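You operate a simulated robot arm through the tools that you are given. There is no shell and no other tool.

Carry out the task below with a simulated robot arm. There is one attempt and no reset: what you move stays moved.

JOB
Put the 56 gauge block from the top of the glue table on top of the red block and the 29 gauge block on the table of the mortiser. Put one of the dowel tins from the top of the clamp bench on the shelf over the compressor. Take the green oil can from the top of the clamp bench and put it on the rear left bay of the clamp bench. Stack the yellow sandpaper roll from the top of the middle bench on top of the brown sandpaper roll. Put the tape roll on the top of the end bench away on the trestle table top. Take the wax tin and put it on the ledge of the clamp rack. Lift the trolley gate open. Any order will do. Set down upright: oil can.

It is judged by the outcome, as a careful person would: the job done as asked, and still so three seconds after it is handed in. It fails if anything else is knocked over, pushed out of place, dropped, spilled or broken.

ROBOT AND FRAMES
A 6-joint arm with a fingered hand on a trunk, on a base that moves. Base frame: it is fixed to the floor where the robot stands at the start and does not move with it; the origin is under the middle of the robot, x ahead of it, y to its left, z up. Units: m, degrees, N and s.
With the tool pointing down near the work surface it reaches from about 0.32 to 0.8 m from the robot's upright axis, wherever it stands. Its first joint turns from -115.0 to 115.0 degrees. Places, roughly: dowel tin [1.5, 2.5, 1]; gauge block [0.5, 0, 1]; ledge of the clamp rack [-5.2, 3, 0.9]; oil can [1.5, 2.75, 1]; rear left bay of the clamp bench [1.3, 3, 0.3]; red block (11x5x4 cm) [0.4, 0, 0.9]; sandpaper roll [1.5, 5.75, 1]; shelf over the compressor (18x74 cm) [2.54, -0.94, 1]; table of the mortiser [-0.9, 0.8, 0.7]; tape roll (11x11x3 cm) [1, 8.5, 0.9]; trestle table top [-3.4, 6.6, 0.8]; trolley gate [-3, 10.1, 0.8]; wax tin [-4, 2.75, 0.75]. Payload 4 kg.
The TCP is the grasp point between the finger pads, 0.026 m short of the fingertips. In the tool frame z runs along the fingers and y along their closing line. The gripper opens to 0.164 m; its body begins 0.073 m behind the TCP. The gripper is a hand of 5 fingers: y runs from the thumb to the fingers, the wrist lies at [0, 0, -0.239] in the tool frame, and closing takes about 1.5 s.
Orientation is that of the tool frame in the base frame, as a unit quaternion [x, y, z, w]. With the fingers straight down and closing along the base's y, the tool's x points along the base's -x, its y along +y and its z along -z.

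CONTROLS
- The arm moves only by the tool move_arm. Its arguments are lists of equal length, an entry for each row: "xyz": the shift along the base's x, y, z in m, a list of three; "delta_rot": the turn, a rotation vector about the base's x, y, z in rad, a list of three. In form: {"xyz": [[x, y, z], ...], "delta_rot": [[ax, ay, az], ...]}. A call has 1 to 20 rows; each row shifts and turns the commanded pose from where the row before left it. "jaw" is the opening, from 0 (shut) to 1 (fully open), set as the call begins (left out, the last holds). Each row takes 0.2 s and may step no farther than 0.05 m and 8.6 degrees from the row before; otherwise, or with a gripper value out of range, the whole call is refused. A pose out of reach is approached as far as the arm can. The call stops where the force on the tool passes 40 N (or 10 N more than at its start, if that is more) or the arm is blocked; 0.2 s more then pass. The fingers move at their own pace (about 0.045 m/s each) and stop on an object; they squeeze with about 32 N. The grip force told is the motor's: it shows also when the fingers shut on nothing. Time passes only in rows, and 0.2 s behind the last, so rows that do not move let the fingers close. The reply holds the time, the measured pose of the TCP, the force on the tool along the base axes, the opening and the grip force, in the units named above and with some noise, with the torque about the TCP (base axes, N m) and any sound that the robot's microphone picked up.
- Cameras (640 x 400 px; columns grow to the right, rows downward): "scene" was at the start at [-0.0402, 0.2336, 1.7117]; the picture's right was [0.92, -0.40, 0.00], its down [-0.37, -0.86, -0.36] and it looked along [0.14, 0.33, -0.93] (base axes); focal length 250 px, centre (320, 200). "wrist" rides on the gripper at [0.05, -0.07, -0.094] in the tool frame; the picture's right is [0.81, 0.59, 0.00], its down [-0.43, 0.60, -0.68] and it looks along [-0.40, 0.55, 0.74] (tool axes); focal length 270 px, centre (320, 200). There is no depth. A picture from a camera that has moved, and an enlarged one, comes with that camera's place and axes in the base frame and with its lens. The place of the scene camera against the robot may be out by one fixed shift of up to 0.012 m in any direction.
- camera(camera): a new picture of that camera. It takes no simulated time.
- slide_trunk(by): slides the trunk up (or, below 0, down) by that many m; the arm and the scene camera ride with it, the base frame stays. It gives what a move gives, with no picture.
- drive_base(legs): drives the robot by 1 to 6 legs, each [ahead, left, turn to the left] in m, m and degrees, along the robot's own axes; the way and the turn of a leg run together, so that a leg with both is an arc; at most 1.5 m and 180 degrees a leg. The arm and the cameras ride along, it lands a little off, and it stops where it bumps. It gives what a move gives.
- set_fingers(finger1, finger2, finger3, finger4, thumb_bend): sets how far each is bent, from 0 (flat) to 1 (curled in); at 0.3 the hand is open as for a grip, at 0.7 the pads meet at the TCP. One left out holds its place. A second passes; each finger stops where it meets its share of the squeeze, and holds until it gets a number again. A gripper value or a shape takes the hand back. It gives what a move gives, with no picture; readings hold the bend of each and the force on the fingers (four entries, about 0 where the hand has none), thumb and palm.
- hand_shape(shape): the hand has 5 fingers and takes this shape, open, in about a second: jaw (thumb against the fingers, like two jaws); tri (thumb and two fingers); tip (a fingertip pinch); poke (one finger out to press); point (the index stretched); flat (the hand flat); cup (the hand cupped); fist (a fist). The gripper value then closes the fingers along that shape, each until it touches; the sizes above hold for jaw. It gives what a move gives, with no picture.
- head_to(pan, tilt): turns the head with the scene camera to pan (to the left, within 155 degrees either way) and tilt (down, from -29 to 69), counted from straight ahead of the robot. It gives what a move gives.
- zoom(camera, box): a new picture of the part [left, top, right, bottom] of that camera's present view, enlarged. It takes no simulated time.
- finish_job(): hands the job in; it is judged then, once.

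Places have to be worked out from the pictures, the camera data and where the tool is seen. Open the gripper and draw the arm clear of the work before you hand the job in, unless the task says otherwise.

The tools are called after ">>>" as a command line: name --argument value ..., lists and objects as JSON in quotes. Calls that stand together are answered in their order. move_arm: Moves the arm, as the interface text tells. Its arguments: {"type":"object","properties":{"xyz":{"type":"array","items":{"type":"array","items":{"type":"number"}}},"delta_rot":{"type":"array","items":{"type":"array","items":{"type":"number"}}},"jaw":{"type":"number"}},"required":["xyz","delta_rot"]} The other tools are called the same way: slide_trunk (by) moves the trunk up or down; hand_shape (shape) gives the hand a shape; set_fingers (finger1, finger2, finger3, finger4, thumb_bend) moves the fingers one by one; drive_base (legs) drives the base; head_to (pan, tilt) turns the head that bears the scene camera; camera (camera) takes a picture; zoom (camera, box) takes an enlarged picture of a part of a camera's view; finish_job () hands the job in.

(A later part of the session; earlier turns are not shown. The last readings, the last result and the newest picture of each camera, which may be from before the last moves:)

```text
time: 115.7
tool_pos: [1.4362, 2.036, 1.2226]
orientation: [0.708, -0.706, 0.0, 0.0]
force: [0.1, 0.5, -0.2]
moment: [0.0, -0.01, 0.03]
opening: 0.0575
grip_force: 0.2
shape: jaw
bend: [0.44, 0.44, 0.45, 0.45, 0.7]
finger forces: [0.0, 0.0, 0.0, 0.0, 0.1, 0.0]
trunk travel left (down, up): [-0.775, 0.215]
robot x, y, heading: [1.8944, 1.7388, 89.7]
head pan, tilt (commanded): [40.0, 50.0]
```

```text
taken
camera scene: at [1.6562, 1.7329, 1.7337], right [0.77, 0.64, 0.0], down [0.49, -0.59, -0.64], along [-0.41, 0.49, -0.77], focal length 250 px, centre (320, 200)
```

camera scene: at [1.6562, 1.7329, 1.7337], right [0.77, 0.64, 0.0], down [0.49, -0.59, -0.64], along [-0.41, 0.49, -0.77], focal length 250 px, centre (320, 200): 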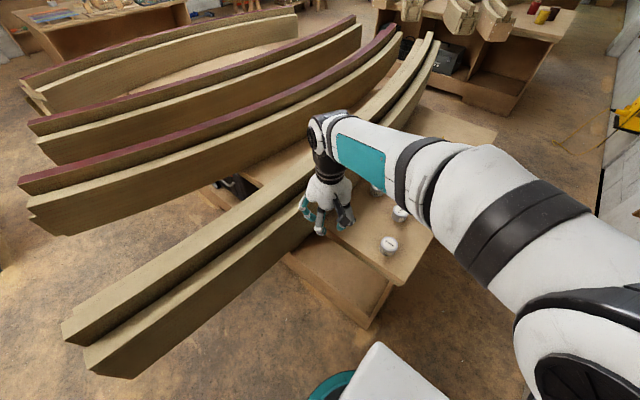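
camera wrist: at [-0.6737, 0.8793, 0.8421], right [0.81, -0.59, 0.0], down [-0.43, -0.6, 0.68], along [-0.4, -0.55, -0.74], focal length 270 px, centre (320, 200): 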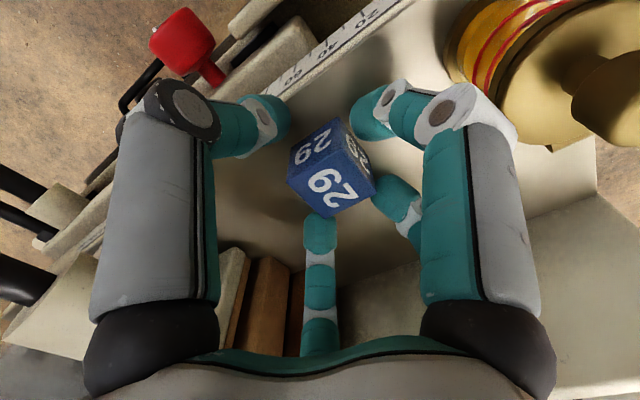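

Tin C at about (1.555, 2.263). The hand already closes along x; I move over the tin at z ≈ 1.12 with the jaw opened.

>>> move_arm --xyz '[[0.02, 0.038, -0.015], [0.02, 0.038, -0.015], [0.02, 0.038, -0.015], [0.02, 0.038, -0.02], [0.02, 0.038, -0.02], [0.019, 0.037, -0.02], [0, 0, 0]]' --delta_rot '[[0, 0, 0], [0, 0, 0], [0, 0, 0], [0, 0, 0], [0, 0, 0], [0, 0, 0], [0, 0, 0]]' --jaw 0.75

>>> camera --camera "wrist"

>>> camera --camera "scene"

```text
time: 117.3
tool_pos: [1.5555, 2.2635, 1.1177]
orientation: [0.709, -0.706, 0.0, 0.0]
force: [0.4, 0.1, -0.4]
moment: [-0.02, -0.01, 0.01]
opening: 0.1229
grip_force: 0.0
shape: jaw
bend: [0.28, 0.28, 0.28, 0.28, 0.6]
finger forces: [0.0, 0.1, 0.0, 0.0, 0.1, 0.1]
trunk travel left (down, up): [-0.775, 0.215]
robot x, y, heading: [1.8909, 1.7366, 90.0]
head pan, tilt (commanded): [40.0, 50.0]
```

```text
taken
camera wrist: at [1.6251, 2.2114, 1.2119], right [-0.58, -0.81, 0.0], down [-0.6, 0.43, 0.68], along [-0.55, 0.4, -0.74], focal length 270 px, centre (320, 200)
```

wrist: 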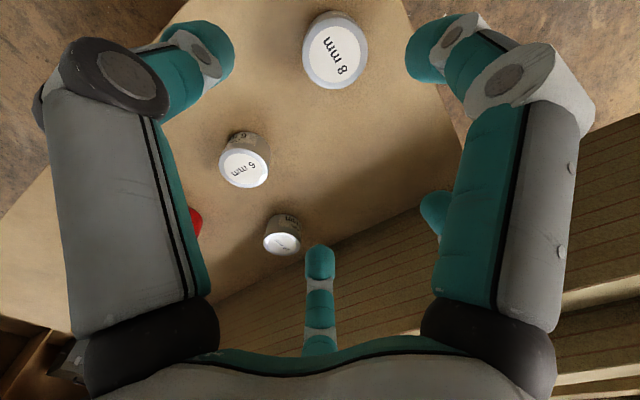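

```text
taken
camera scene: at [1.6562, 1.732, 1.7337], right [0.77, 0.64, 0.0], down [0.49, -0.59, -0.64], along [-0.41, 0.49, -0.77], focal length 250 px, centre (320, 200)
```

scene: 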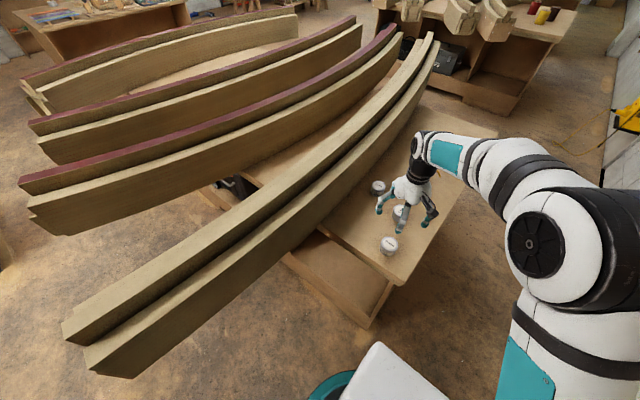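

The label on tin C says 8 mm; any of the tins will do. I centre a bit and descend 6 cm to triangulate the lid height.

>>> move_arm --xyz '[[0.003, -0.005, -0.03], [0, 0, -0.03], [0, 0, 0]]' --delta_rot '[[0, 0, 0], [0, 0, 0], [0, 0, 0]]'

>>> camera --camera "wrist"

>>> zoom --camera "scene" --box '[330, 140, 470, 280]'

```text
time: 118.1
tool_pos: [1.558, 2.2575, 1.0563]
orientation: [0.708, -0.706, 0.0, 0.0]
force: [-0.5, -0.6, 0.1]
moment: [0.0, -0.02, -0.02]
opening: 0.1228
grip_force: 0.1
shape: jaw
bend: [0.28, 0.28, 0.28, 0.28, 0.6]
finger forces: [0.1, 0.0, 0.0, 0.1, 0.0, 0.0]
trunk travel left (down, up): [-0.775, 0.215]
robot x, y, heading: [1.8961, 1.7366, 89.9]
head pan, tilt (commanded): [40.0, 50.0]
```

```text
taken
camera wrist: at [1.628, 2.2064, 1.1515], right [-0.58, -0.81, 0.0], down [-0.6, 0.43, 0.68], along [-0.55, 0.4, -0.74], focal length 270 px, centre (320, 200)
```

wrist: 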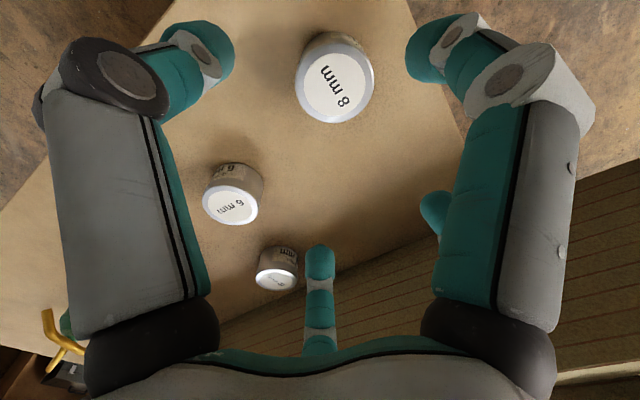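

```text
2.86 times, centred on (400, 210) of scene
camera zoom: at [1.6564, 1.7326, 1.7337], right [0.77, 0.64, 0.0], down [0.49, -0.59, -0.64], along [-0.41, 0.49, -0.77], focal length 714 px, centre (91, 171)
```

zoom: 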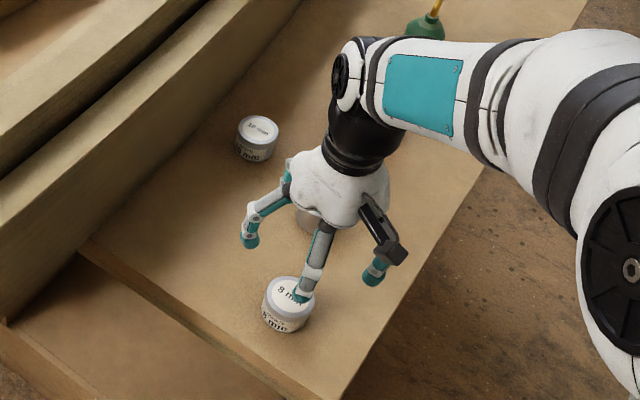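

Lid height comes out at about 0.95 (bench top ≈ 0.895), tin centre about (1.564, 2.240). I shift and descend to z ≈ 0.985 to verify.

>>> move_arm --xyz '[[0.003, -0.009, -0.03], [0.003, -0.008, -0.04], [0, 0, 0]]' --delta_rot '[[0, 0, 0], [0, 0, 0], [0, 0, 0]]'

>>> camera --camera "wrist"

>>> zoom --camera "scene" --box '[330, 140, 470, 280]'

```text
time: 118.9
tool_pos: [1.5654, 2.2411, 0.9866]
orientation: [0.708, -0.706, 0.0, 0.001]
force: [-0.9, -0.2, 0.5]
moment: [0.03, 0.01, 0.01]
opening: 0.1224
grip_force: 0.1
shape: jaw
bend: [0.28, 0.28, 0.28, 0.28, 0.6]
finger forces: [0.0, 0.1, 0.0, 0.0, 0.0, 0.0]
trunk travel left (down, up): [-0.775, 0.215]
robot x, y, heading: [1.8945, 1.737, 89.7]
head pan, tilt (commanded): [40.0, 50.0]
```

```text
taken
camera wrist: at [1.6345, 2.1893, 1.0812], right [-0.58, -0.81, 0.0], down [-0.6, 0.43, 0.68], along [-0.55, 0.4, -0.74], focal length 270 px, centre (320, 200)
```

wrist: 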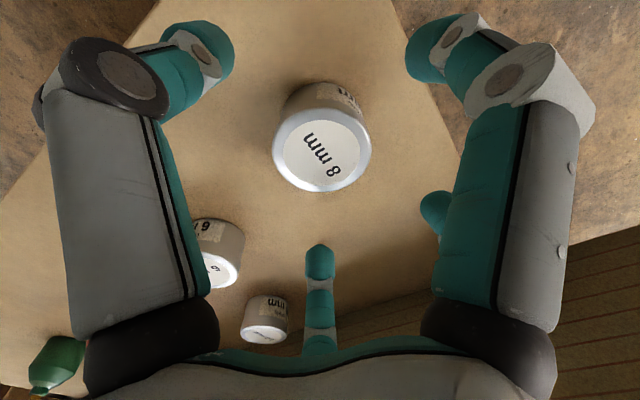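

```text
2.86 times, centred on (400, 210) of scene
camera zoom: at [1.6564, 1.7326, 1.7337], right [0.77, 0.64, 0.0], down [0.49, -0.59, -0.64], along [-0.41, 0.49, -0.77], focal length 714 px, centre (91, 171)
```

zoom: 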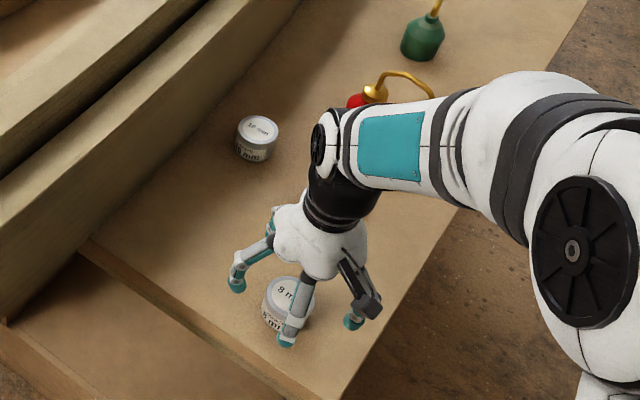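

Refined: lid at z ≈ 0.935, centre (1.559, 2.243). I shift 6 mm and descend to z ≈ 0.932.

>>> move_arm --xyz '[[-0.006, 0.002, -0.025], [0, 0, -0.02], [0, 0, -0.009], [0, 0, 0]]' --delta_rot '[[0, 0, 0], [0, 0, 0], [0, 0, 0], [0, 0, 0]]'

>>> camera --camera "wrist"

>>> zoom --camera "scene" --box '[350, 190, 450, 270]'

```text
time: 119.9
tool_pos: [1.5592, 2.2434, 0.9334]
orientation: [0.708, -0.706, 0.0, 0.0]
force: [-0.5, 1.0, -0.3]
moment: [0.01, -0.01, 0.02]
opening: 0.1226
grip_force: 0.0
shape: jaw
bend: [0.28, 0.28, 0.28, 0.28, 0.6]
finger forces: [0.1, 0.1, 0.1, 0.0, 0.1, 0.0]
trunk travel left (down, up): [-0.775, 0.215]
robot x, y, heading: [1.89, 1.7373, 89.8]
head pan, tilt (commanded): [40.0, 50.0]
```

```text
taken
camera wrist: at [1.6284, 2.1923, 1.0279], right [-0.58, -0.81, 0.0], down [-0.6, 0.43, 0.68], along [-0.55, 0.4, -0.74], focal length 270 px, centre (320, 200)
```

wrist: 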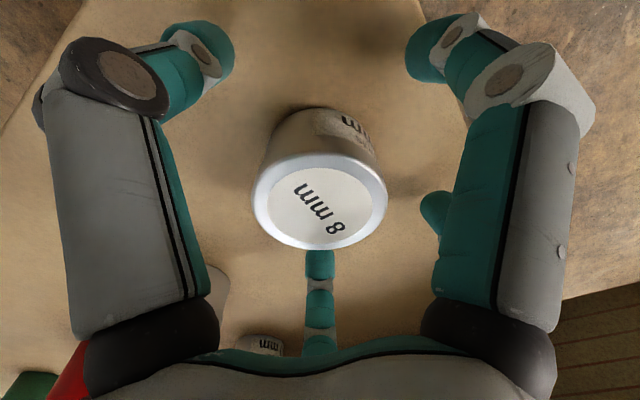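

```text
5.00 times, centred on (400, 230) of scene
camera zoom: at [1.6563, 1.7329, 1.7337], right [0.77, 0.64, 0.0], down [0.49, -0.59, -0.64], along [-0.41, 0.49, -0.77], focal length 1249 px, centre (-80, 50)
```

zoom: 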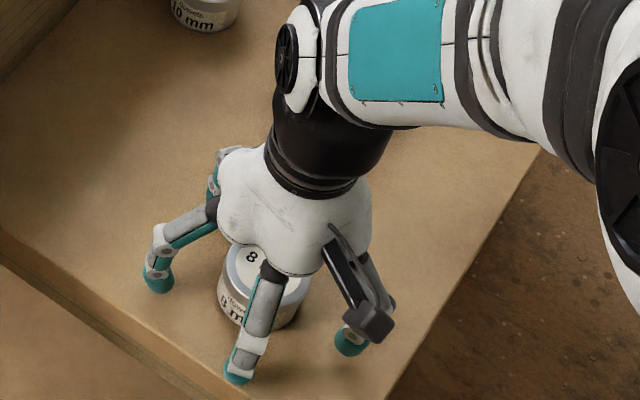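

The tin is centred between thumb and fingers. I close the hand.

>>> move_arm --xyz '[[0, 0, -0.003], [0, 0, 0], [0, 0, 0], [0, 0, 0], [0, 0, 0], [0, 0, 0], [0, 0, 0]]' --delta_rot '[[0, 0, 0], [0, 0, 0], [0, 0, 0], [0, 0, 0], [0, 0, 0], [0, 0, 0], [0, 0, 0]]' --jaw 0

>>> camera --camera "wrist"

```text
time: 121.5
tool_pos: [1.5587, 2.2441, 0.9311]
orientation: [0.708, -0.706, 0.0, 0.0]
force: [-0.6, -0.1, 0.2]
moment: [-0.02, 0.03, 0.01]
opening: 0.0521
grip_force: 32.0
shape: jaw
bend: [0.47, 0.47, 0.47, 0.47, 0.7]
finger forces: [28.5, 28.6, 28.6, 28.7, 28.9, 0.0]
trunk travel left (down, up): [-0.775, 0.215]
robot x, y, heading: [1.897, 1.7366, 89.6]
head pan, tilt (commanded): [40.0, 50.0]
```

```text
taken
camera wrist: at [1.6283, 2.1925, 1.0249], right [-0.58, -0.81, 0.0], down [-0.6, 0.43, 0.68], along [-0.55, 0.4, -0.74], focal length 270 px, centre (320, 200)
```

wrist: 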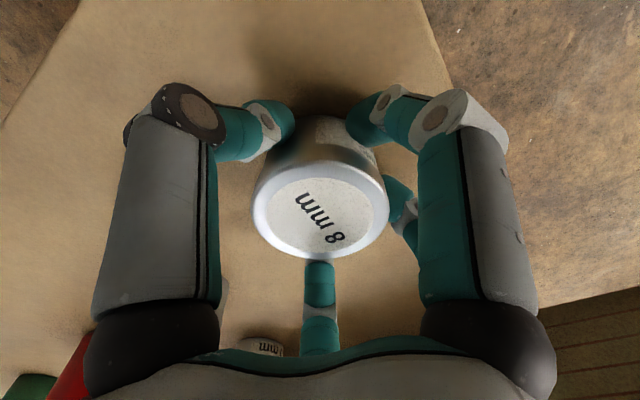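

Gripped the 8 mm tin. I lift it straight up and bring it to the carry pose.

>>> move_arm --xyz '[[0, 0, 0.03], [0, 0, 0.045], [0, 0, 0.045], [0, 0, 0.045], [0, 0, 0.045], [0, 0, 0.045], [-0.02, -0.035, 0.01], [-0.02, -0.035, 0], [-0.02, -0.035, 0], [-0.02, -0.035, 0], [-0.02, -0.035, 0], [-0.015, -0.035, 0], [0, 0, 0]]' --delta_rot '[[0, 0, 0], [0, 0, 0], [0, 0, 0], [0, 0, 0], [0, 0, 0], [0, 0, 0], [0, 0, 0], [0, 0, 0], [0, 0, 0], [0, 0, 0], [0, 0, 0], [0, 0, 0], [0, 0, 0]]'

>>> camera --camera "scene"

```text
time: 124.3
tool_pos: [1.444, 2.0329, 1.1934]
orientation: [0.708, -0.706, 0.0, 0.0]
force: [-0.1, -0.2, -1.1]
moment: [0.0, 0.0, 0.02]
opening: 0.0518
grip_force: 31.4
shape: jaw
bend: [0.47, 0.47, 0.47, 0.47, 0.7]
finger forces: [28.3, 28.6, 28.8, 28.9, 28.9, 0.1]
trunk travel left (down, up): [-0.775, 0.215]
robot x, y, heading: [1.8908, 1.74, 89.6]
head pan, tilt (commanded): [40.0, 50.0]
```

```text
taken
camera scene: at [1.6563, 1.7335, 1.7337], right [0.77, 0.64, 0.0], down [0.49, -0.59, -0.64], along [-0.41, 0.49, -0.77], focal length 250 px, centre (320, 200)
```

scene: 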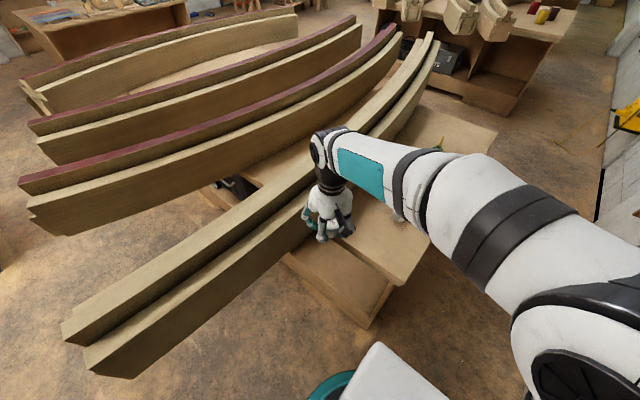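

I back out of the aisle, step left into open floor, and turn to face the compressor end.

>>> drive_base --legs '[[-1.05, 0.03, 0], [0, 0.3, 0], [0, 0, 90], [0, 0, 90]]'

>>> head_to --pan 40 --tilt 30

>>> camera --camera "scene"

>>> head_to --pan 0 --tilt 45

>>> camera --camera "scene"

```text
time: 139.0
tool_pos: [2.0075, 0.3906, 1.1962]
orientation: [0.707, 0.707, 0.001, 0.0]
force: [0.4, -0.4, 0.1]
moment: [0.02, -0.01, -0.03]
opening: 0.0515
grip_force: 32.1
shape: jaw
bend: [0.47, 0.47, 0.47, 0.47, 0.7]
finger forces: [27.9, 28.7, 28.6, 28.8, 28.3, 0.0]
trunk travel left (down, up): [-0.775, 0.215]
robot x, y, heading: [1.5593, 0.6896, -90.6]
head pan, tilt (commanded): [40.0, 50.0]
```

```text
time: 139.8
tool_pos: [2.0088, 0.3898, 1.1949]
orientation: [0.708, 0.706, 0.0, 0.0]
force: [0.2, 0.2, -0.8]
moment: [-0.01, 0.01, 0.01]
opening: 0.0514
grip_force: 32.0
shape: jaw
bend: [0.47, 0.47, 0.47, 0.47, 0.7]
finger forces: [27.9, 28.5, 28.5, 28.8, 28.3, 0.1]
trunk travel left (down, up): [-0.775, 0.215]
robot x, y, heading: [1.5584, 0.6892, -90.8]
head pan, tilt (commanded): [40.0, 30.0]
```

```text
taken
camera scene: at [1.8017, 0.6752, 1.7631], right [-0.77, -0.63, 0.0], down [-0.32, 0.39, -0.87], along [0.55, -0.67, -0.5], focal length 250 px, centre (320, 200)
```

scene: 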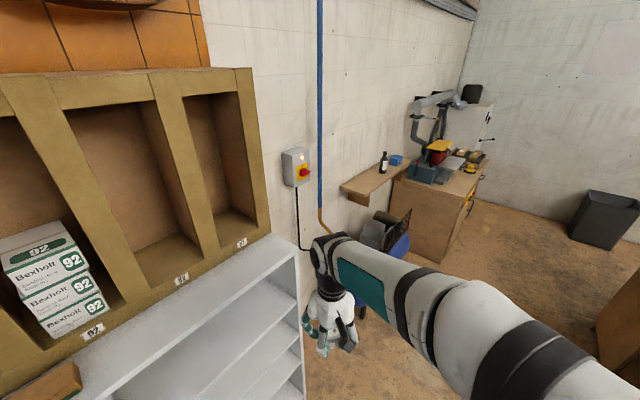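

```text
time: 140.9
tool_pos: [2.0079, 0.39, 1.1946]
orientation: [0.708, 0.706, -0.001, 0.0]
force: [-0.1, -0.2, -1.7]
moment: [0.0, -0.02, 0.04]
opening: 0.052
grip_force: 31.9
shape: jaw
bend: [0.47, 0.47, 0.47, 0.47, 0.7]
finger forces: [28.0, 28.6, 28.6, 28.8, 28.3, 0.0]
trunk travel left (down, up): [-0.775, 0.215]
robot x, y, heading: [1.5585, 0.6912, -90.7]
head pan, tilt (commanded): [0.0, 45.0]
```

```text
taken
camera scene: at [1.7435, 0.6637, 1.7406], right [-1.0, 0.01, 0.0], down [0.01, 0.71, -0.71], along [-0.01, -0.71, -0.71], focal length 250 px, centre (320, 200)
```

scene: 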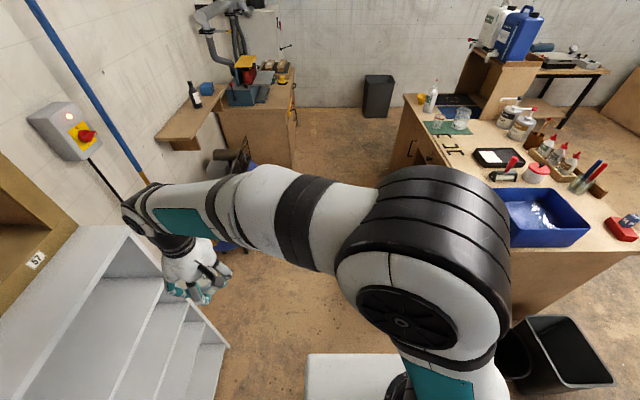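

The shelf over the compressor is seen at the wall with a bottle and a blue item on its far part. I move south to about (1.65, 0.0) to look at it unobstructed.

>>> drive_base --legs '[[0.7, 0.08, 0.7]]'

>>> head_to --pan 60 --tilt 40

>>> camera --camera "scene"

```text
time: 144.7
tool_pos: [2.09, -0.2994, 1.1949]
orientation: [0.703, 0.711, 0.0, 0.0]
force: [0.1, -0.8, -2.6]
moment: [0.01, -0.03, 0.0]
opening: 0.0517
grip_force: 31.9
shape: jaw
bend: [0.47, 0.47, 0.47, 0.47, 0.7]
finger forces: [28.1, 28.6, 28.5, 28.9, 28.2, 0.0]
trunk travel left (down, up): [-0.775, 0.215]
robot x, y, heading: [1.642, -0.002, -89.7]
head pan, tilt (commanded): [0.0, 45.0]
```

```text
time: 146.0
tool_pos: [2.0893, -0.2989, 1.1954]
orientation: [0.703, 0.711, -0.001, 0.0]
force: [0.8, -0.1, -1.1]
moment: [0.01, 0.01, -0.01]
opening: 0.0515
grip_force: 32.0
shape: jaw
bend: [0.47, 0.47, 0.47, 0.47, 0.7]
finger forces: [28.1, 28.6, 28.7, 28.9, 28.4, 0.1]
trunk travel left (down, up): [-0.775, 0.215]
robot x, y, heading: [1.638, -0.0057, -89.9]
head pan, tilt (commanded): [60.0, 40.0]
```

```text
taken
camera scene: at [1.8938, 0.0094, 1.7478], right [-0.5, -0.87, 0.0], down [-0.56, 0.32, -0.77], along [0.66, -0.38, -0.64], focal length 250 px, centre (320, 200)
```

scene: 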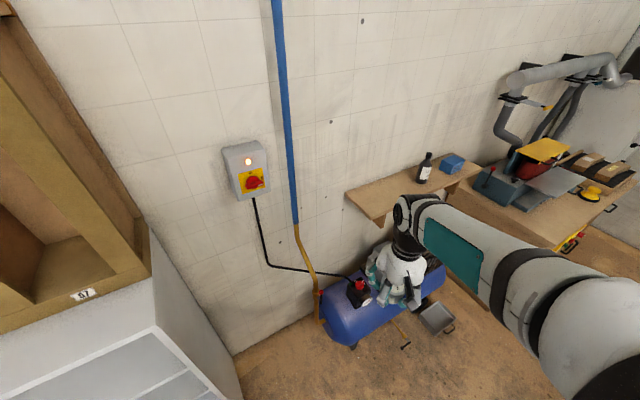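

The shelf is visible now. I zoom in for its geometry and free space.

>>> zoom --camera "scene" --box '[330, 120, 530, 260]'

>>> zoom --camera "scene" --box '[300, 220, 500, 360]'

```text
2.86 times, centred on (430, 190) of scene
camera zoom: at [1.8938, 0.0094, 1.7478], right [-0.5, -0.87, 0.0], down [-0.56, 0.32, -0.77], along [0.66, -0.38, -0.64], focal length 714 px, centre (6, 229)
```

zoom: 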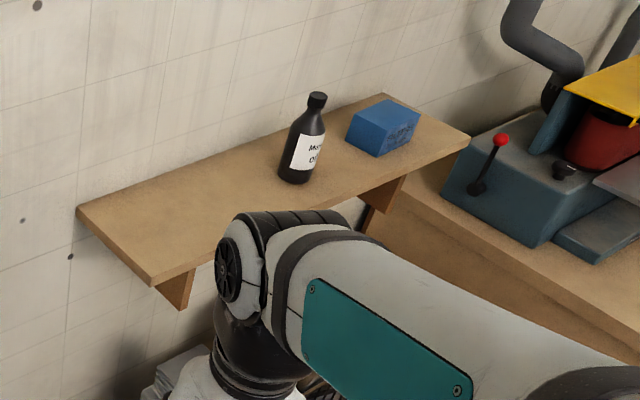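

```text
2.86 times, centred on (400, 290) of scene
camera zoom: at [1.8938, 0.0094, 1.7478], right [-0.5, -0.87, 0.0], down [-0.56, 0.32, -0.77], along [0.66, -0.38, -0.64], focal length 714 px, centre (91, -57)
```

zoom: 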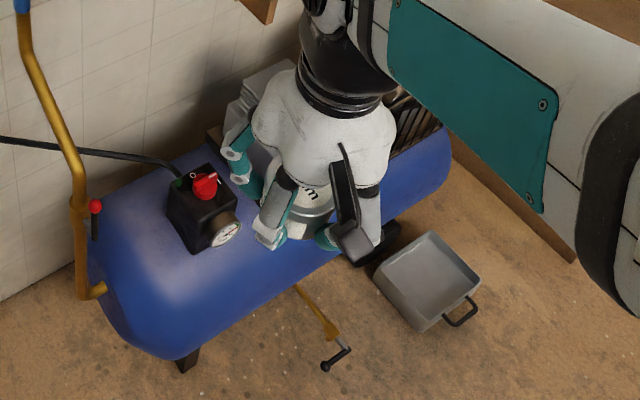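

The shelf top is at about z 1.05, x 2.42–2.61, y -0.53…-1.27, with the bottle at y ≈ -0.89; the near third is free. I drive to about (1.88, -0.42) clear of the compressor tank and drain lever, and turn 15° left.

>>> drive_base --legs '[[0.4, 0.22, 0], [0, 0, 15]]'

>>> head_to --pan 50 --tilt 45

>>> camera --camera "scene"

>>> camera --camera "wrist"

```text
time: 149.7
tool_pos: [2.3721, -0.5722, 1.1942]
orientation: [0.604, 0.797, 0.0, 0.0]
force: [0.4, 0.4, -1.0]
moment: [-0.05, -0.01, -0.01]
opening: 0.0515
grip_force: 32.1
shape: jaw
bend: [0.47, 0.47, 0.47, 0.47, 0.7]
finger forces: [28.1, 28.6, 28.6, 29.0, 28.2, 0.0]
trunk travel left (down, up): [-0.775, 0.215]
robot x, y, heading: [1.8581, -0.4034, -74.8]
head pan, tilt (commanded): [60.0, 40.0]
```

```text
time: 150.4
tool_pos: [2.3722, -0.5709, 1.1958]
orientation: [0.604, 0.797, -0.001, 0.0]
force: [0.4, 0.1, -1.6]
moment: [-0.01, 0.01, 0.02]
opening: 0.0518
grip_force: 32.0
shape: jaw
bend: [0.47, 0.47, 0.47, 0.47, 0.7]
finger forces: [28.0, 28.6, 28.5, 28.8, 28.3, 0.1]
trunk travel left (down, up): [-0.775, 0.215]
robot x, y, heading: [1.859, -0.4031, -74.5]
head pan, tilt (commanded): [50.0, 45.0]
```

```text
taken
camera scene: at [2.0938, -0.3361, 1.7406], right [-0.42, -0.91, 0.0], down [-0.64, 0.3, -0.71], along [0.64, -0.3, -0.71], focal length 250 px, centre (320, 200)
```

scene: 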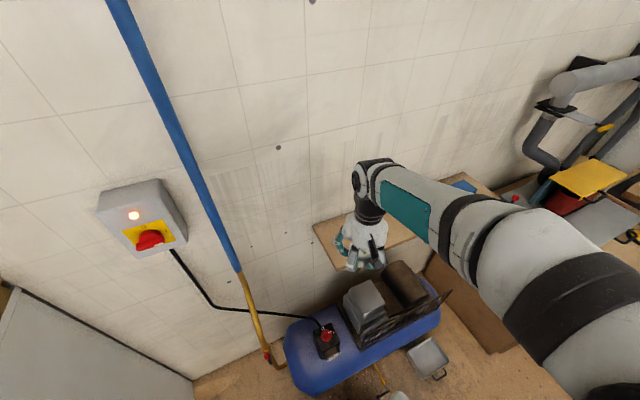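

```text
taken
camera wrist: at [2.291, -0.5424, 1.2895], right [0.35, 0.94, 0.0], down [0.69, -0.25, 0.68], along [0.64, -0.23, -0.74], focal length 270 px, centre (320, 200)
```

wrist: 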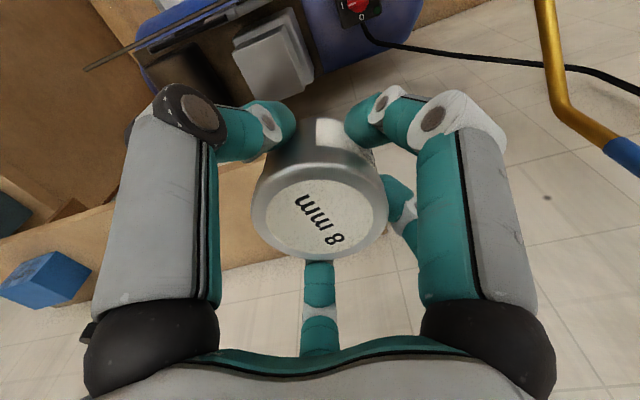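

Shelf corners agree (near end y ≈ -0.54, x 2.43–2.62, z ≈ 1.05). I move the tin over the free part at about (2.50, -0.68), still high, and check with both cameras.

>>> move_arm --xyz '[[0.032, -0.027, 0], [0.032, -0.027, 0], [0.032, -0.027, 0], [0.032, -0.027, 0], [0, 0, 0]]' --delta_rot '[[0, 0, 0], [0, 0, 0], [0, 0, 0], [0, 0, 0], [0, 0, 0]]'

>>> zoom --camera "scene" --box '[290, 140, 490, 290]'

>>> camera --camera "wrist"

```text
time: 151.6
tool_pos: [2.5001, -0.6799, 1.1954]
orientation: [0.604, 0.797, 0.0, 0.0]
force: [0.1, 0.4, -1.0]
moment: [-0.01, 0.0, 0.0]
opening: 0.0515
grip_force: 32.1
shape: jaw
bend: [0.47, 0.47, 0.47, 0.47, 0.7]
finger forces: [28.1, 28.5, 28.6, 28.8, 28.3, 0.0]
trunk travel left (down, up): [-0.775, 0.215]
robot x, y, heading: [1.8587, -0.4058, -74.6]
head pan, tilt (commanded): [50.0, 45.0]
```

```text
2.67 times, centred on (390, 215) of scene
camera zoom: at [2.0928, -0.3356, 1.7407], right [-0.42, -0.91, 0.0], down [-0.64, 0.3, -0.71], along [0.64, -0.3, -0.71], focal length 666 px, centre (133, 160)
```

zoom: 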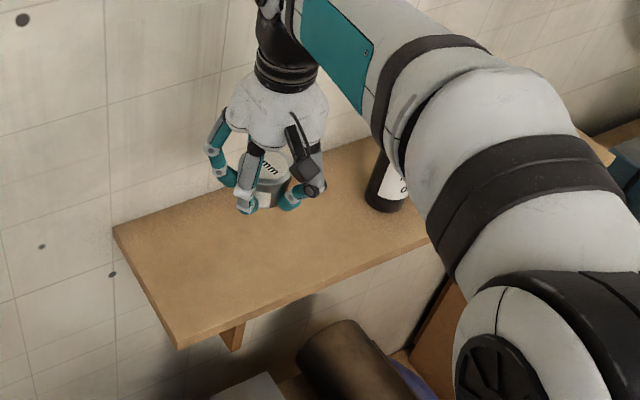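

```text
taken
camera wrist: at [2.4189, -0.6506, 1.2901], right [0.35, 0.94, 0.0], down [0.69, -0.25, 0.68], along [0.64, -0.23, -0.74], focal length 270 px, centre (320, 200)
```

wrist: 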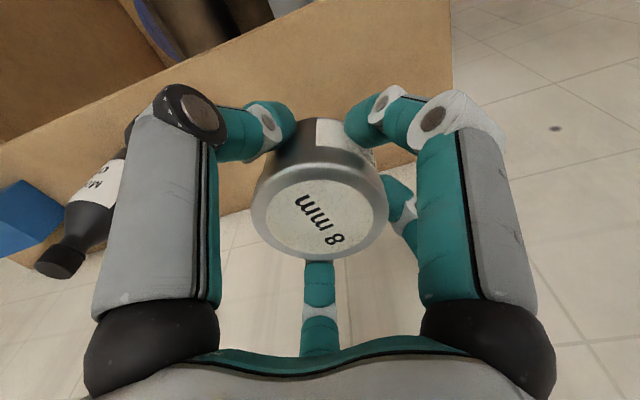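

The tin is centred over the free part of the shelf. I lower to z ≈ 1.112 and then continue in small steps.

>>> move_arm --xyz '[[0, 0, -0.035], [0, 0, -0.035], [0, 0, -0.013], [0, 0, 0]]' --delta_rot '[[0, 0, 0], [0, 0, 0], [0, 0, 0], [0, 0, 0]]'

>>> zoom --camera "scene" --box '[320, 170, 440, 260]'

```text
time: 152.6
tool_pos: [2.4995, -0.6808, 1.1108]
orientation: [0.604, 0.797, -0.001, 0.001]
force: [-0.1, 0.4, -0.8]
moment: [-0.02, -0.02, 0.0]
opening: 0.0517
grip_force: 31.5
shape: jaw
bend: [0.47, 0.47, 0.47, 0.47, 0.7]
finger forces: [28.1, 28.6, 28.6, 29.0, 28.3, 0.1]
trunk travel left (down, up): [-0.775, 0.215]
robot x, y, heading: [1.8565, -0.4035, -74.9]
head pan, tilt (commanded): [50.0, 45.0]
```

```text
4.44 times, centred on (380, 215) of scene
camera zoom: at [2.0938, -0.3363, 1.7405], right [-0.42, -0.91, 0.0], down [-0.64, 0.3, -0.71], along [0.64, -0.3, -0.71], focal length 1110 px, centre (53, 133)
```

zoom: 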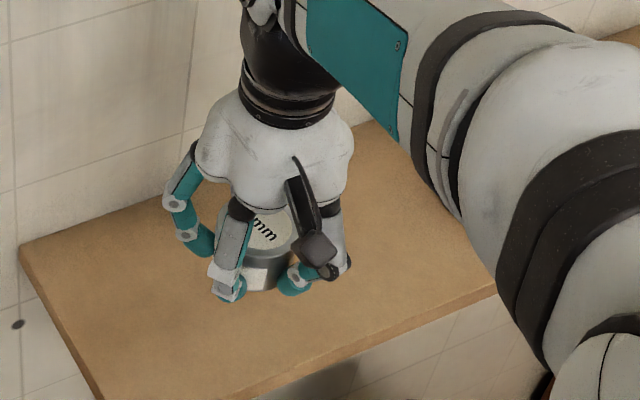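

Near the surface now; I continue in 4 mm steps until contact.

>>> move_arm --xyz '[[0, 0, -0.004], [0, 0, -0.004], [0, 0, -0.004], [0, 0, 0]]' --delta_rot '[[0, 0, 0], [0, 0, 0], [0, 0, 0], [0, 0, 0]]'

>>> move_arm --xyz '[[0, 0, -0.002], [0, 0, -0.002], [0, 0, 0]]' --delta_rot '[[0, 0, 0], [0, 0, 0], [0, 0, 0]]'

```text
time: 153.6
tool_pos: [2.5, -0.6796, 1.0994]
orientation: [0.604, 0.797, 0.0, 0.0]
force: [0.0, -0.1, -1.1]
moment: [0.01, -0.03, 0.03]
opening: 0.0517
grip_force: 31.8
shape: jaw
bend: [0.47, 0.47, 0.47, 0.47, 0.7]
finger forces: [28.1, 28.6, 28.6, 28.9, 28.3, 0.0]
trunk travel left (down, up): [-0.775, 0.215]
robot x, y, heading: [1.8593, -0.4026, -74.9]
head pan, tilt (commanded): [50.0, 45.0]
```

```text
time: 154.4
tool_pos: [2.4998, -0.6803, 1.0945]
orientation: [0.603, 0.797, 0.0, 0.0]
force: [1.0, -0.5, -0.3]
moment: [-0.01, 0.01, 0.0]
opening: 0.0516
grip_force: 32.1
shape: jaw
bend: [0.47, 0.47, 0.47, 0.47, 0.7]
finger forces: [28.1, 28.6, 28.7, 28.9, 28.2, 0.0]
trunk travel left (down, up): [-0.775, 0.215]
robot x, y, heading: [1.8592, -0.4046, -74.7]
head pan, tilt (commanded): [50.0, 45.0]
```

No contact yet at 1.0945; continuing in 2 mm steps.

>>> move_arm --xyz '[[0, 0, -0.002], [0, 0, -0.002], [0, 0, 0]]' --delta_rot '[[0, 0, 0], [0, 0, 0], [0, 0, 0]]'

>>> move_arm --xyz '[[0, 0, -0.002], [0, 0, -0.002], [0, 0, 0]]' --delta_rot '[[0, 0, 0], [0, 0, 0], [0, 0, 0]]'

```text
time: 155.2
tool_pos: [2.4993, -0.6805, 1.0917]
orientation: [0.605, 0.796, 0.0, 0.0]
force: [-0.5, 0.6, -0.9]
moment: [0.01, 0.02, 0.01]
opening: 0.0516
grip_force: 32.0
shape: jaw
bend: [0.47, 0.47, 0.47, 0.47, 0.7]
finger forces: [28.1, 28.6, 28.5, 28.9, 28.3, 0.0]
trunk travel left (down, up): [-0.775, 0.215]
robot x, y, heading: [1.8583, -0.4023, -74.7]
head pan, tilt (commanded): [50.0, 45.0]
```

```text
time: 156.0
tool_pos: [2.5009, -0.6795, 1.0878]
orientation: [0.603, 0.797, 0.0, 0.0]
force: [-0.2, -0.2, -1.0]
moment: [0.0, 0.02, -0.01]
opening: 0.0516
grip_force: 31.8
shape: jaw
bend: [0.47, 0.47, 0.47, 0.47, 0.7]
finger forces: [28.1, 28.7, 28.6, 28.9, 28.3, 0.0]
trunk travel left (down, up): [-0.775, 0.215]
robot x, y, heading: [1.8597, -0.4116, -74.5]
head pan, tilt (commanded): [50.0, 45.0]
```

Still free. More small steps.

>>> move_arm --xyz '[[0, 0, -0.002], [0, 0, -0.002], [0, 0, 0]]' --delta_rot '[[0, 0, 0], [0, 0, 0], [0, 0, 0]]'

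>>> move_arm --xyz '[[0, 0, -0.002], [0, 0, -0.002], [0, 0, 0]]' --delta_rot '[[0, 0, 0], [0, 0, 0], [0, 0, 0]]'

>>> zoom --camera "scene" --box '[320, 170, 440, 260]'

```text
time: 156.8
tool_pos: [2.5, -0.6791, 1.0842]
orientation: [0.603, 0.798, 0.0, 0.001]
force: [-0.5, -0.3, -1.2]
moment: [-0.02, -0.02, 0.03]
opening: 0.0515
grip_force: 32.2
shape: jaw
bend: [0.47, 0.47, 0.47, 0.47, 0.7]
finger forces: [28.1, 28.5, 28.6, 28.9, 28.2, 0.0]
trunk travel left (down, up): [-0.775, 0.215]
robot x, y, heading: [1.8561, -0.4071, -75.0]
head pan, tilt (commanded): [50.0, 45.0]
```

```text
time: 157.6
tool_pos: [2.4997, -0.6794, 1.0795]
orientation: [0.604, 0.797, 0.0, 0.001]
force: [-0.5, -0.6, -1.2]
moment: [0.0, 0.01, 0.03]
opening: 0.0515
grip_force: 32.2
shape: jaw
bend: [0.47, 0.47, 0.47, 0.47, 0.7]
finger forces: [28.1, 28.6, 28.7, 28.9, 28.3, 0.0]
trunk travel left (down, up): [-0.775, 0.215]
robot x, y, heading: [1.8583, -0.4081, -74.6]
head pan, tilt (commanded): [50.0, 45.0]
```

```text
4.44 times, centred on (380, 215) of scene
camera zoom: at [2.0938, -0.3362, 1.7405], right [-0.42, -0.91, 0.0], down [-0.64, 0.3, -0.71], along [0.64, -0.3, -0.71], focal length 1110 px, centre (53, 133)
```

zoom: 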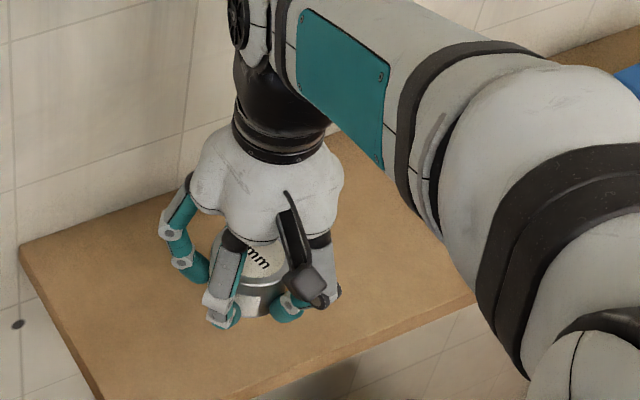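

Still no contact; I continue lowering carefully.

>>> move_arm --xyz '[[0, 0, -0.002], [0, 0, -0.002], [0, 0, 0]]' --delta_rot '[[0, 0, 0], [0, 0, 0], [0, 0, 0]]'

>>> move_arm --xyz '[[0, 0, -0.002], [0, 0, -0.002], [0, 0, 0]]' --delta_rot '[[0, 0, 0], [0, 0, 0], [0, 0, 0]]'

>>> camera --camera "wrist"

```text
time: 158.4
tool_pos: [2.5001, -0.6801, 1.0758]
orientation: [0.604, 0.797, -0.001, 0.0]
force: [-0.4, 0.2, -1.0]
moment: [0.0, 0.02, 0.04]
opening: 0.0517
grip_force: 31.7
shape: jaw
bend: [0.47, 0.47, 0.47, 0.47, 0.7]
finger forces: [28.1, 28.6, 28.6, 28.9, 28.3, 0.0]
trunk travel left (down, up): [-0.775, 0.215]
robot x, y, heading: [1.8592, -0.4044, -74.9]
head pan, tilt (commanded): [50.0, 45.0]
```

```text
time: 159.2
tool_pos: [2.5, -0.6799, 1.0711]
orientation: [0.603, 0.797, -0.001, 0.0]
force: [-0.2, -0.2, -1.3]
moment: [-0.03, 0.0, -0.02]
opening: 0.0515
grip_force: 32.2
shape: jaw
bend: [0.47, 0.47, 0.47, 0.47, 0.7]
finger forces: [28.1, 28.6, 28.6, 28.9, 28.2, 0.0]
trunk travel left (down, up): [-0.775, 0.215]
robot x, y, heading: [1.8608, -0.4078, -74.7]
head pan, tilt (commanded): [50.0, 45.0]
```

```text
taken
camera wrist: at [2.4192, -0.6505, 1.1666], right [0.35, 0.94, 0.0], down [0.69, -0.25, 0.68], along [0.64, -0.23, -0.74], focal length 270 px, centre (320, 200)
```

wrist: 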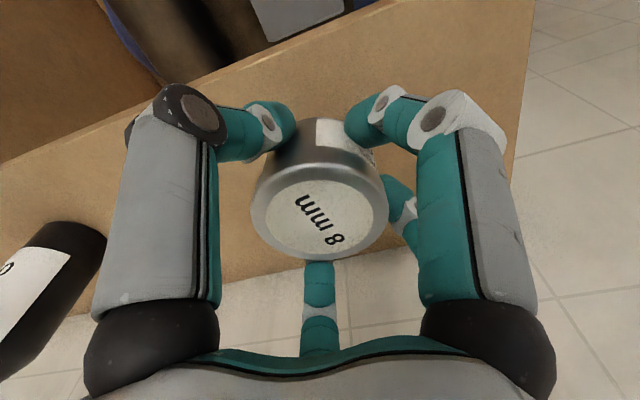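

The wrist views suggest the shelf is nearer z ≈ 1.0–1.03. I continue lowering.

>>> move_arm --xyz '[[0, 0, -0.003], [0, 0, -0.003], [0, 0, 0]]' --delta_rot '[[0, 0, 0], [0, 0, 0], [0, 0, 0]]'

>>> move_arm --xyz '[[0, 0, -0.003], [0, 0, -0.002], [0, 0, 0]]' --delta_rot '[[0, 0, 0], [0, 0, 0], [0, 0, 0]]'

>>> zoom --camera "scene" --box '[320, 170, 440, 260]'

```text
time: 160.0
tool_pos: [2.5007, -0.6795, 1.0656]
orientation: [0.603, 0.798, 0.0, 0.0]
force: [0.7, 0.5, -0.2]
moment: [0.01, -0.04, 0.04]
opening: 0.052
grip_force: 32.3
shape: jaw
bend: [0.47, 0.47, 0.47, 0.47, 0.7]
finger forces: [28.1, 28.6, 28.6, 28.9, 28.3, 0.0]
trunk travel left (down, up): [-0.775, 0.215]
robot x, y, heading: [1.8588, -0.4015, -74.8]
head pan, tilt (commanded): [50.0, 45.0]
```

```text
time: 160.8
tool_pos: [2.4993, -0.6791, 1.0612]
orientation: [0.604, 0.797, 0.0, 0.0]
force: [0.2, -0.1, -0.8]
moment: [0.01, 0.02, 0.0]
opening: 0.0516
grip_force: 32.1
shape: jaw
bend: [0.47, 0.47, 0.47, 0.47, 0.7]
finger forces: [28.2, 28.5, 28.6, 28.9, 28.3, 0.1]
trunk travel left (down, up): [-0.775, 0.215]
robot x, y, heading: [1.8588, -0.4067, -74.8]
head pan, tilt (commanded): [50.0, 45.0]
```

```text
4.44 times, centred on (380, 215) of scene
camera zoom: at [2.0938, -0.3362, 1.7405], right [-0.42, -0.91, 0.0], down [-0.64, 0.3, -0.71], along [0.64, -0.3, -0.71], focal length 1110 px, centre (53, 133)
```

zoom: 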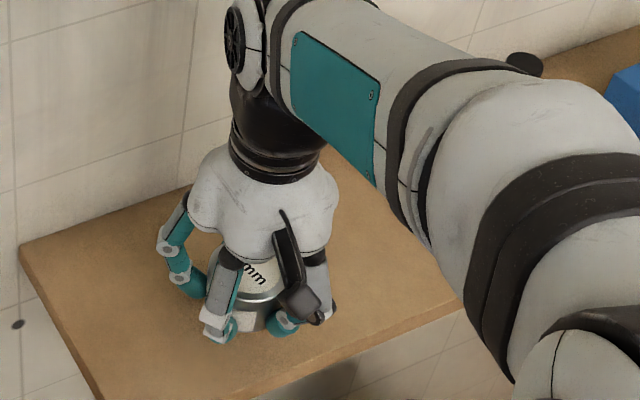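

The shelf front edge is at x ≈ 2.445, so I shift 2 cm toward the wall to centre the tin, then continue lowering.

>>> move_arm --xyz '[[0.01, 0, 0], [0.01, 0, 0], [0, 0, -0.003], [0, 0, -0.003], [0, 0, 0]]' --delta_rot '[[0, 0, 0], [0, 0, 0], [0, 0, 0], [0, 0, 0], [0, 0, 0]]'

>>> move_arm --xyz '[[0, 0, -0.003], [0, 0, -0.002], [0, 0, 0]]' --delta_rot '[[0, 0, 0], [0, 0, 0], [0, 0, 0]]'

>>> camera --camera "wrist"

```text
time: 162.0
tool_pos: [2.5189, -0.6792, 1.0548]
orientation: [0.604, 0.797, 0.0, 0.0]
force: [0.4, 0.3, -0.9]
moment: [-0.01, -0.01, 0.0]
opening: 0.0518
grip_force: 31.7
shape: jaw
bend: [0.47, 0.47, 0.47, 0.47, 0.7]
finger forces: [28.2, 28.6, 28.7, 28.9, 28.3, 0.0]
trunk travel left (down, up): [-0.775, 0.215]
robot x, y, heading: [1.8623, -0.4099, -74.9]
head pan, tilt (commanded): [50.0, 45.0]
```

```text
time: 162.8
tool_pos: [2.5205, -0.6798, 1.0494]
orientation: [0.603, 0.798, 0.0, 0.0]
force: [-0.7, 0.1, -1.7]
moment: [0.01, 0.01, -0.02]
opening: 0.052
grip_force: 31.7
shape: jaw
bend: [0.47, 0.47, 0.47, 0.47, 0.7]
finger forces: [28.1, 28.6, 28.6, 28.9, 28.3, 0.1]
trunk travel left (down, up): [-0.775, 0.215]
robot x, y, heading: [1.8567, -0.4072, -74.9]
head pan, tilt (commanded): [50.0, 45.0]
```

```text
taken
camera wrist: at [2.4391, -0.6506, 1.1442], right [0.35, 0.94, 0.0], down [0.69, -0.25, 0.68], along [0.64, -0.23, -0.74], focal length 270 px, centre (320, 200)
```

wrist: 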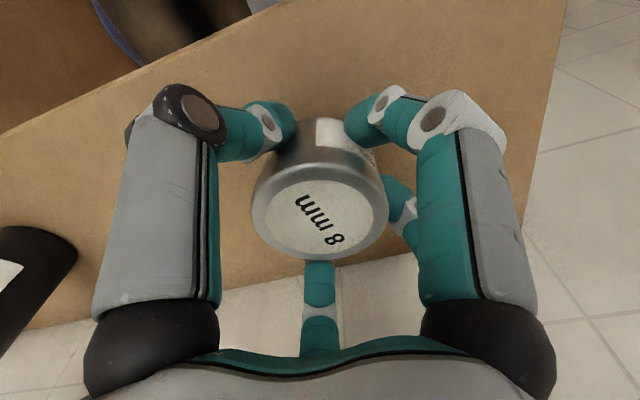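

Good centring. I continue lowering.

>>> move_arm --xyz '[[0, 0, -0.003], [0, 0, -0.002], [0, 0, 0]]' --delta_rot '[[0, 0, 0], [0, 0, 0], [0, 0, 0]]'

>>> move_arm --xyz '[[0, 0, -0.003], [0, 0, -0.002], [0, 0, 0]]' --delta_rot '[[0, 0, 0], [0, 0, 0], [0, 0, 0]]'

```text
time: 163.6
tool_pos: [2.5203, -0.6793, 1.0447]
orientation: [0.604, 0.797, 0.0, 0.0]
force: [0.1, 0.3, -0.4]
moment: [0.02, -0.02, -0.01]
opening: 0.0516
grip_force: 32.1
shape: jaw
bend: [0.47, 0.47, 0.47, 0.47, 0.7]
finger forces: [28.1, 28.6, 28.7, 28.9, 28.3, 0.1]
trunk travel left (down, up): [-0.775, 0.215]
robot x, y, heading: [1.8592, -0.4042, -74.7]
head pan, tilt (commanded): [50.0, 45.0]
```

```text
time: 164.4
tool_pos: [2.5208, -0.6796, 1.0391]
orientation: [0.604, 0.797, 0.0, -0.001]
force: [-0.2, -0.9, -0.9]
moment: [0.02, 0.0, -0.04]
opening: 0.0517
grip_force: 32.0
shape: jaw
bend: [0.47, 0.47, 0.47, 0.47, 0.7]
finger forces: [28.1, 28.5, 28.6, 29.0, 28.3, 0.1]
trunk travel left (down, up): [-0.775, 0.215]
robot x, y, heading: [1.8607, -0.4089, -74.9]
head pan, tilt (commanded): [50.0, 45.0]
```

Still free at 1.039; continuing.

>>> move_arm --xyz '[[0, 0, -0.002], [0, 0, -0.002], [0, 0, 0]]' --delta_rot '[[0, 0, 0], [0, 0, 0], [0, 0, 0]]'

>>> move_arm --xyz '[[0, 0, -0.002], [0, 0, -0.002], [0, 0, 0]]' --delta_rot '[[0, 0, 0], [0, 0, 0], [0, 0, 0]]'

>>> zoom --camera "scene" --box '[320, 170, 440, 260]'

```text
time: 165.2
tool_pos: [2.5202, -0.6802, 1.0354]
orientation: [0.604, 0.797, 0.0, 0.0]
force: [-0.2, 0.7, -1.0]
moment: [0.0, 0.06, 0.03]
opening: 0.0517
grip_force: 31.7
shape: jaw
bend: [0.47, 0.47, 0.47, 0.47, 0.7]
finger forces: [28.1, 28.6, 28.5, 28.9, 28.3, 0.0]
trunk travel left (down, up): [-0.775, 0.215]
robot x, y, heading: [1.8593, -0.4043, -74.5]
head pan, tilt (commanded): [50.0, 45.0]
```

```text
time: 166.0
tool_pos: [2.5204, -0.6801, 1.032]
orientation: [0.604, 0.797, 0.0, 0.0]
force: [0.0, -0.1, -1.0]
moment: [0.05, 0.01, -0.01]
opening: 0.0516
grip_force: 32.3
shape: jaw
bend: [0.47, 0.47, 0.47, 0.47, 0.7]
finger forces: [28.1, 28.6, 28.6, 28.9, 28.2, 0.0]
trunk travel left (down, up): [-0.775, 0.215]
robot x, y, heading: [1.8595, -0.4071, -74.7]
head pan, tilt (commanded): [50.0, 45.0]
```

```text
4.44 times, centred on (380, 215) of scene
camera zoom: at [2.0938, -0.3362, 1.7405], right [-0.42, -0.91, 0.0], down [-0.64, 0.3, -0.71], along [0.64, -0.3, -0.71], focal length 1110 px, centre (53, 133)
```

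zoom: 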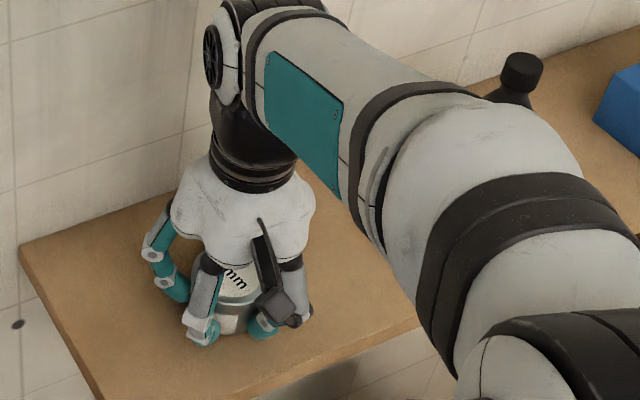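

Continuing in 2 mm steps.

>>> move_arm --xyz '[[0, 0, -0.002], [0, 0, -0.002], [0, 0, 0]]' --delta_rot '[[0, 0, 0], [0, 0, 0], [0, 0, 0]]'

>>> move_arm --xyz '[[0, 0, -0.002], [0, 0, -0.002], [0, 0, 0]]' --delta_rot '[[0, 0, 0], [0, 0, 0], [0, 0, 0]]'

>>> camera --camera "wrist"

```text
time: 166.8
tool_pos: [2.5195, -0.6808, 1.0288]
orientation: [0.604, 0.797, 0.001, 0.001]
force: [-0.1, -0.4, 6.1]
moment: [-0.04, 0.09, 0.0]
opening: 0.0518
grip_force: 32.1
shape: jaw
bend: [0.47, 0.47, 0.47, 0.47, 0.7]
finger forces: [28.4, 29.0, 29.1, 29.3, 29.2, 0.0]
trunk travel left (down, up): [-0.775, 0.215]
robot x, y, heading: [1.8562, -0.403, -74.7]
head pan, tilt (commanded): [50.0, 45.0]
```

```text
time: 167.6
tool_pos: [2.5196, -0.6792, 1.0279]
orientation: [0.605, 0.796, 0.001, 0.003]
force: [0.9, -2.8, 29.7]
moment: [-0.09, 0.06, 0.07]
opening: 0.0522
grip_force: 32.1
shape: jaw
bend: [0.47, 0.47, 0.47, 0.47, 0.7]
finger forces: [30.5, 31.4, 31.8, 31.8, 32.3, 0.0]
trunk travel left (down, up): [-0.775, 0.215]
robot x, y, heading: [1.8588, -0.4037, -74.7]
head pan, tilt (commanded): [50.0, 45.0]
```

```text
taken
camera wrist: at [2.438, -0.6504, 1.1219], right [0.35, 0.94, 0.0], down [0.69, -0.25, 0.68], along [0.64, -0.24, -0.73], focal length 270 px, centre (320, 200)
```

wrist: 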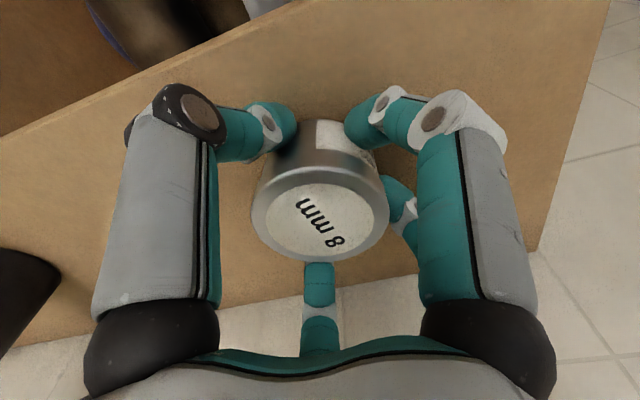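

Contact on the shelf. I relieve 2 mm and open to about 8 cm.

>>> move_arm --xyz '[[0, 0, 0.0015], [0, 0, 0.001], [0, 0, 0]]' --delta_rot '[[0, 0, 0], [0, 0, 0], [0, 0, 0]]'

>>> move_arm --xyz '[[0, 0, 0], [0, 0, 0], [0, 0, 0], [0, 0, 0], [0, 0, 0]]' --delta_rot '[[0, 0, 0], [0, 0, 0], [0, 0, 0], [0, 0, 0], [0, 0, 0]]' --jaw 0.5

>>> camera --camera "wrist"

```text
time: 168.4
tool_pos: [2.5202, -0.6802, 1.0277]
orientation: [0.604, 0.797, 0.0, 0.001]
force: [4.4, -5.7, 25.2]
moment: [-0.22, -0.1, 0.09]
opening: 0.0523
grip_force: 32.1
shape: jaw
bend: [0.47, 0.47, 0.47, 0.47, 0.7]
finger forces: [29.6, 31.6, 33.1, 32.4, 31.0, 0.1]
trunk travel left (down, up): [-0.775, 0.215]
robot x, y, heading: [1.8605, -0.4073, -74.7]
head pan, tilt (commanded): [50.0, 45.0]
```

```text
time: 169.6
tool_pos: [2.5184, -0.6776, 1.0273]
orientation: [0.604, 0.797, 0.0, 0.0]
force: [-1.3, 1.4, 12.6]
moment: [0.07, 0.01, 0.03]
opening: 0.0803
grip_force: 0.0
shape: jaw
bend: [0.38, 0.38, 0.38, 0.38, 0.7]
finger forces: [2.6, 2.9, 2.7, 2.7, 1.7, 0.1]
trunk travel left (down, up): [-0.775, 0.215]
robot x, y, heading: [1.8568, -0.4071, -74.9]
head pan, tilt (commanded): [50.0, 45.0]
```

```text
taken
camera wrist: at [2.4378, -0.6499, 1.1213], right [0.35, 0.94, 0.0], down [0.69, -0.25, 0.68], along [0.64, -0.23, -0.74], focal length 270 px, centre (320, 200)
```

wrist: 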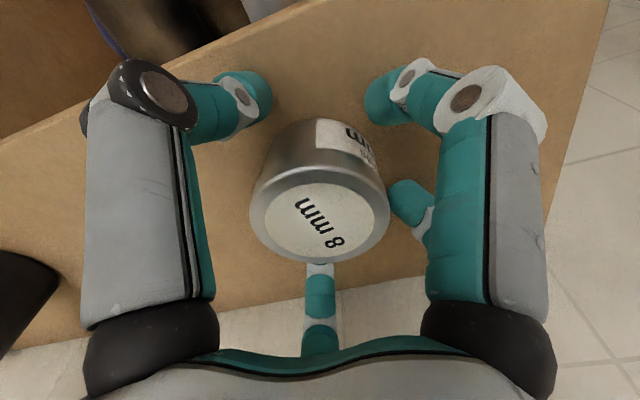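

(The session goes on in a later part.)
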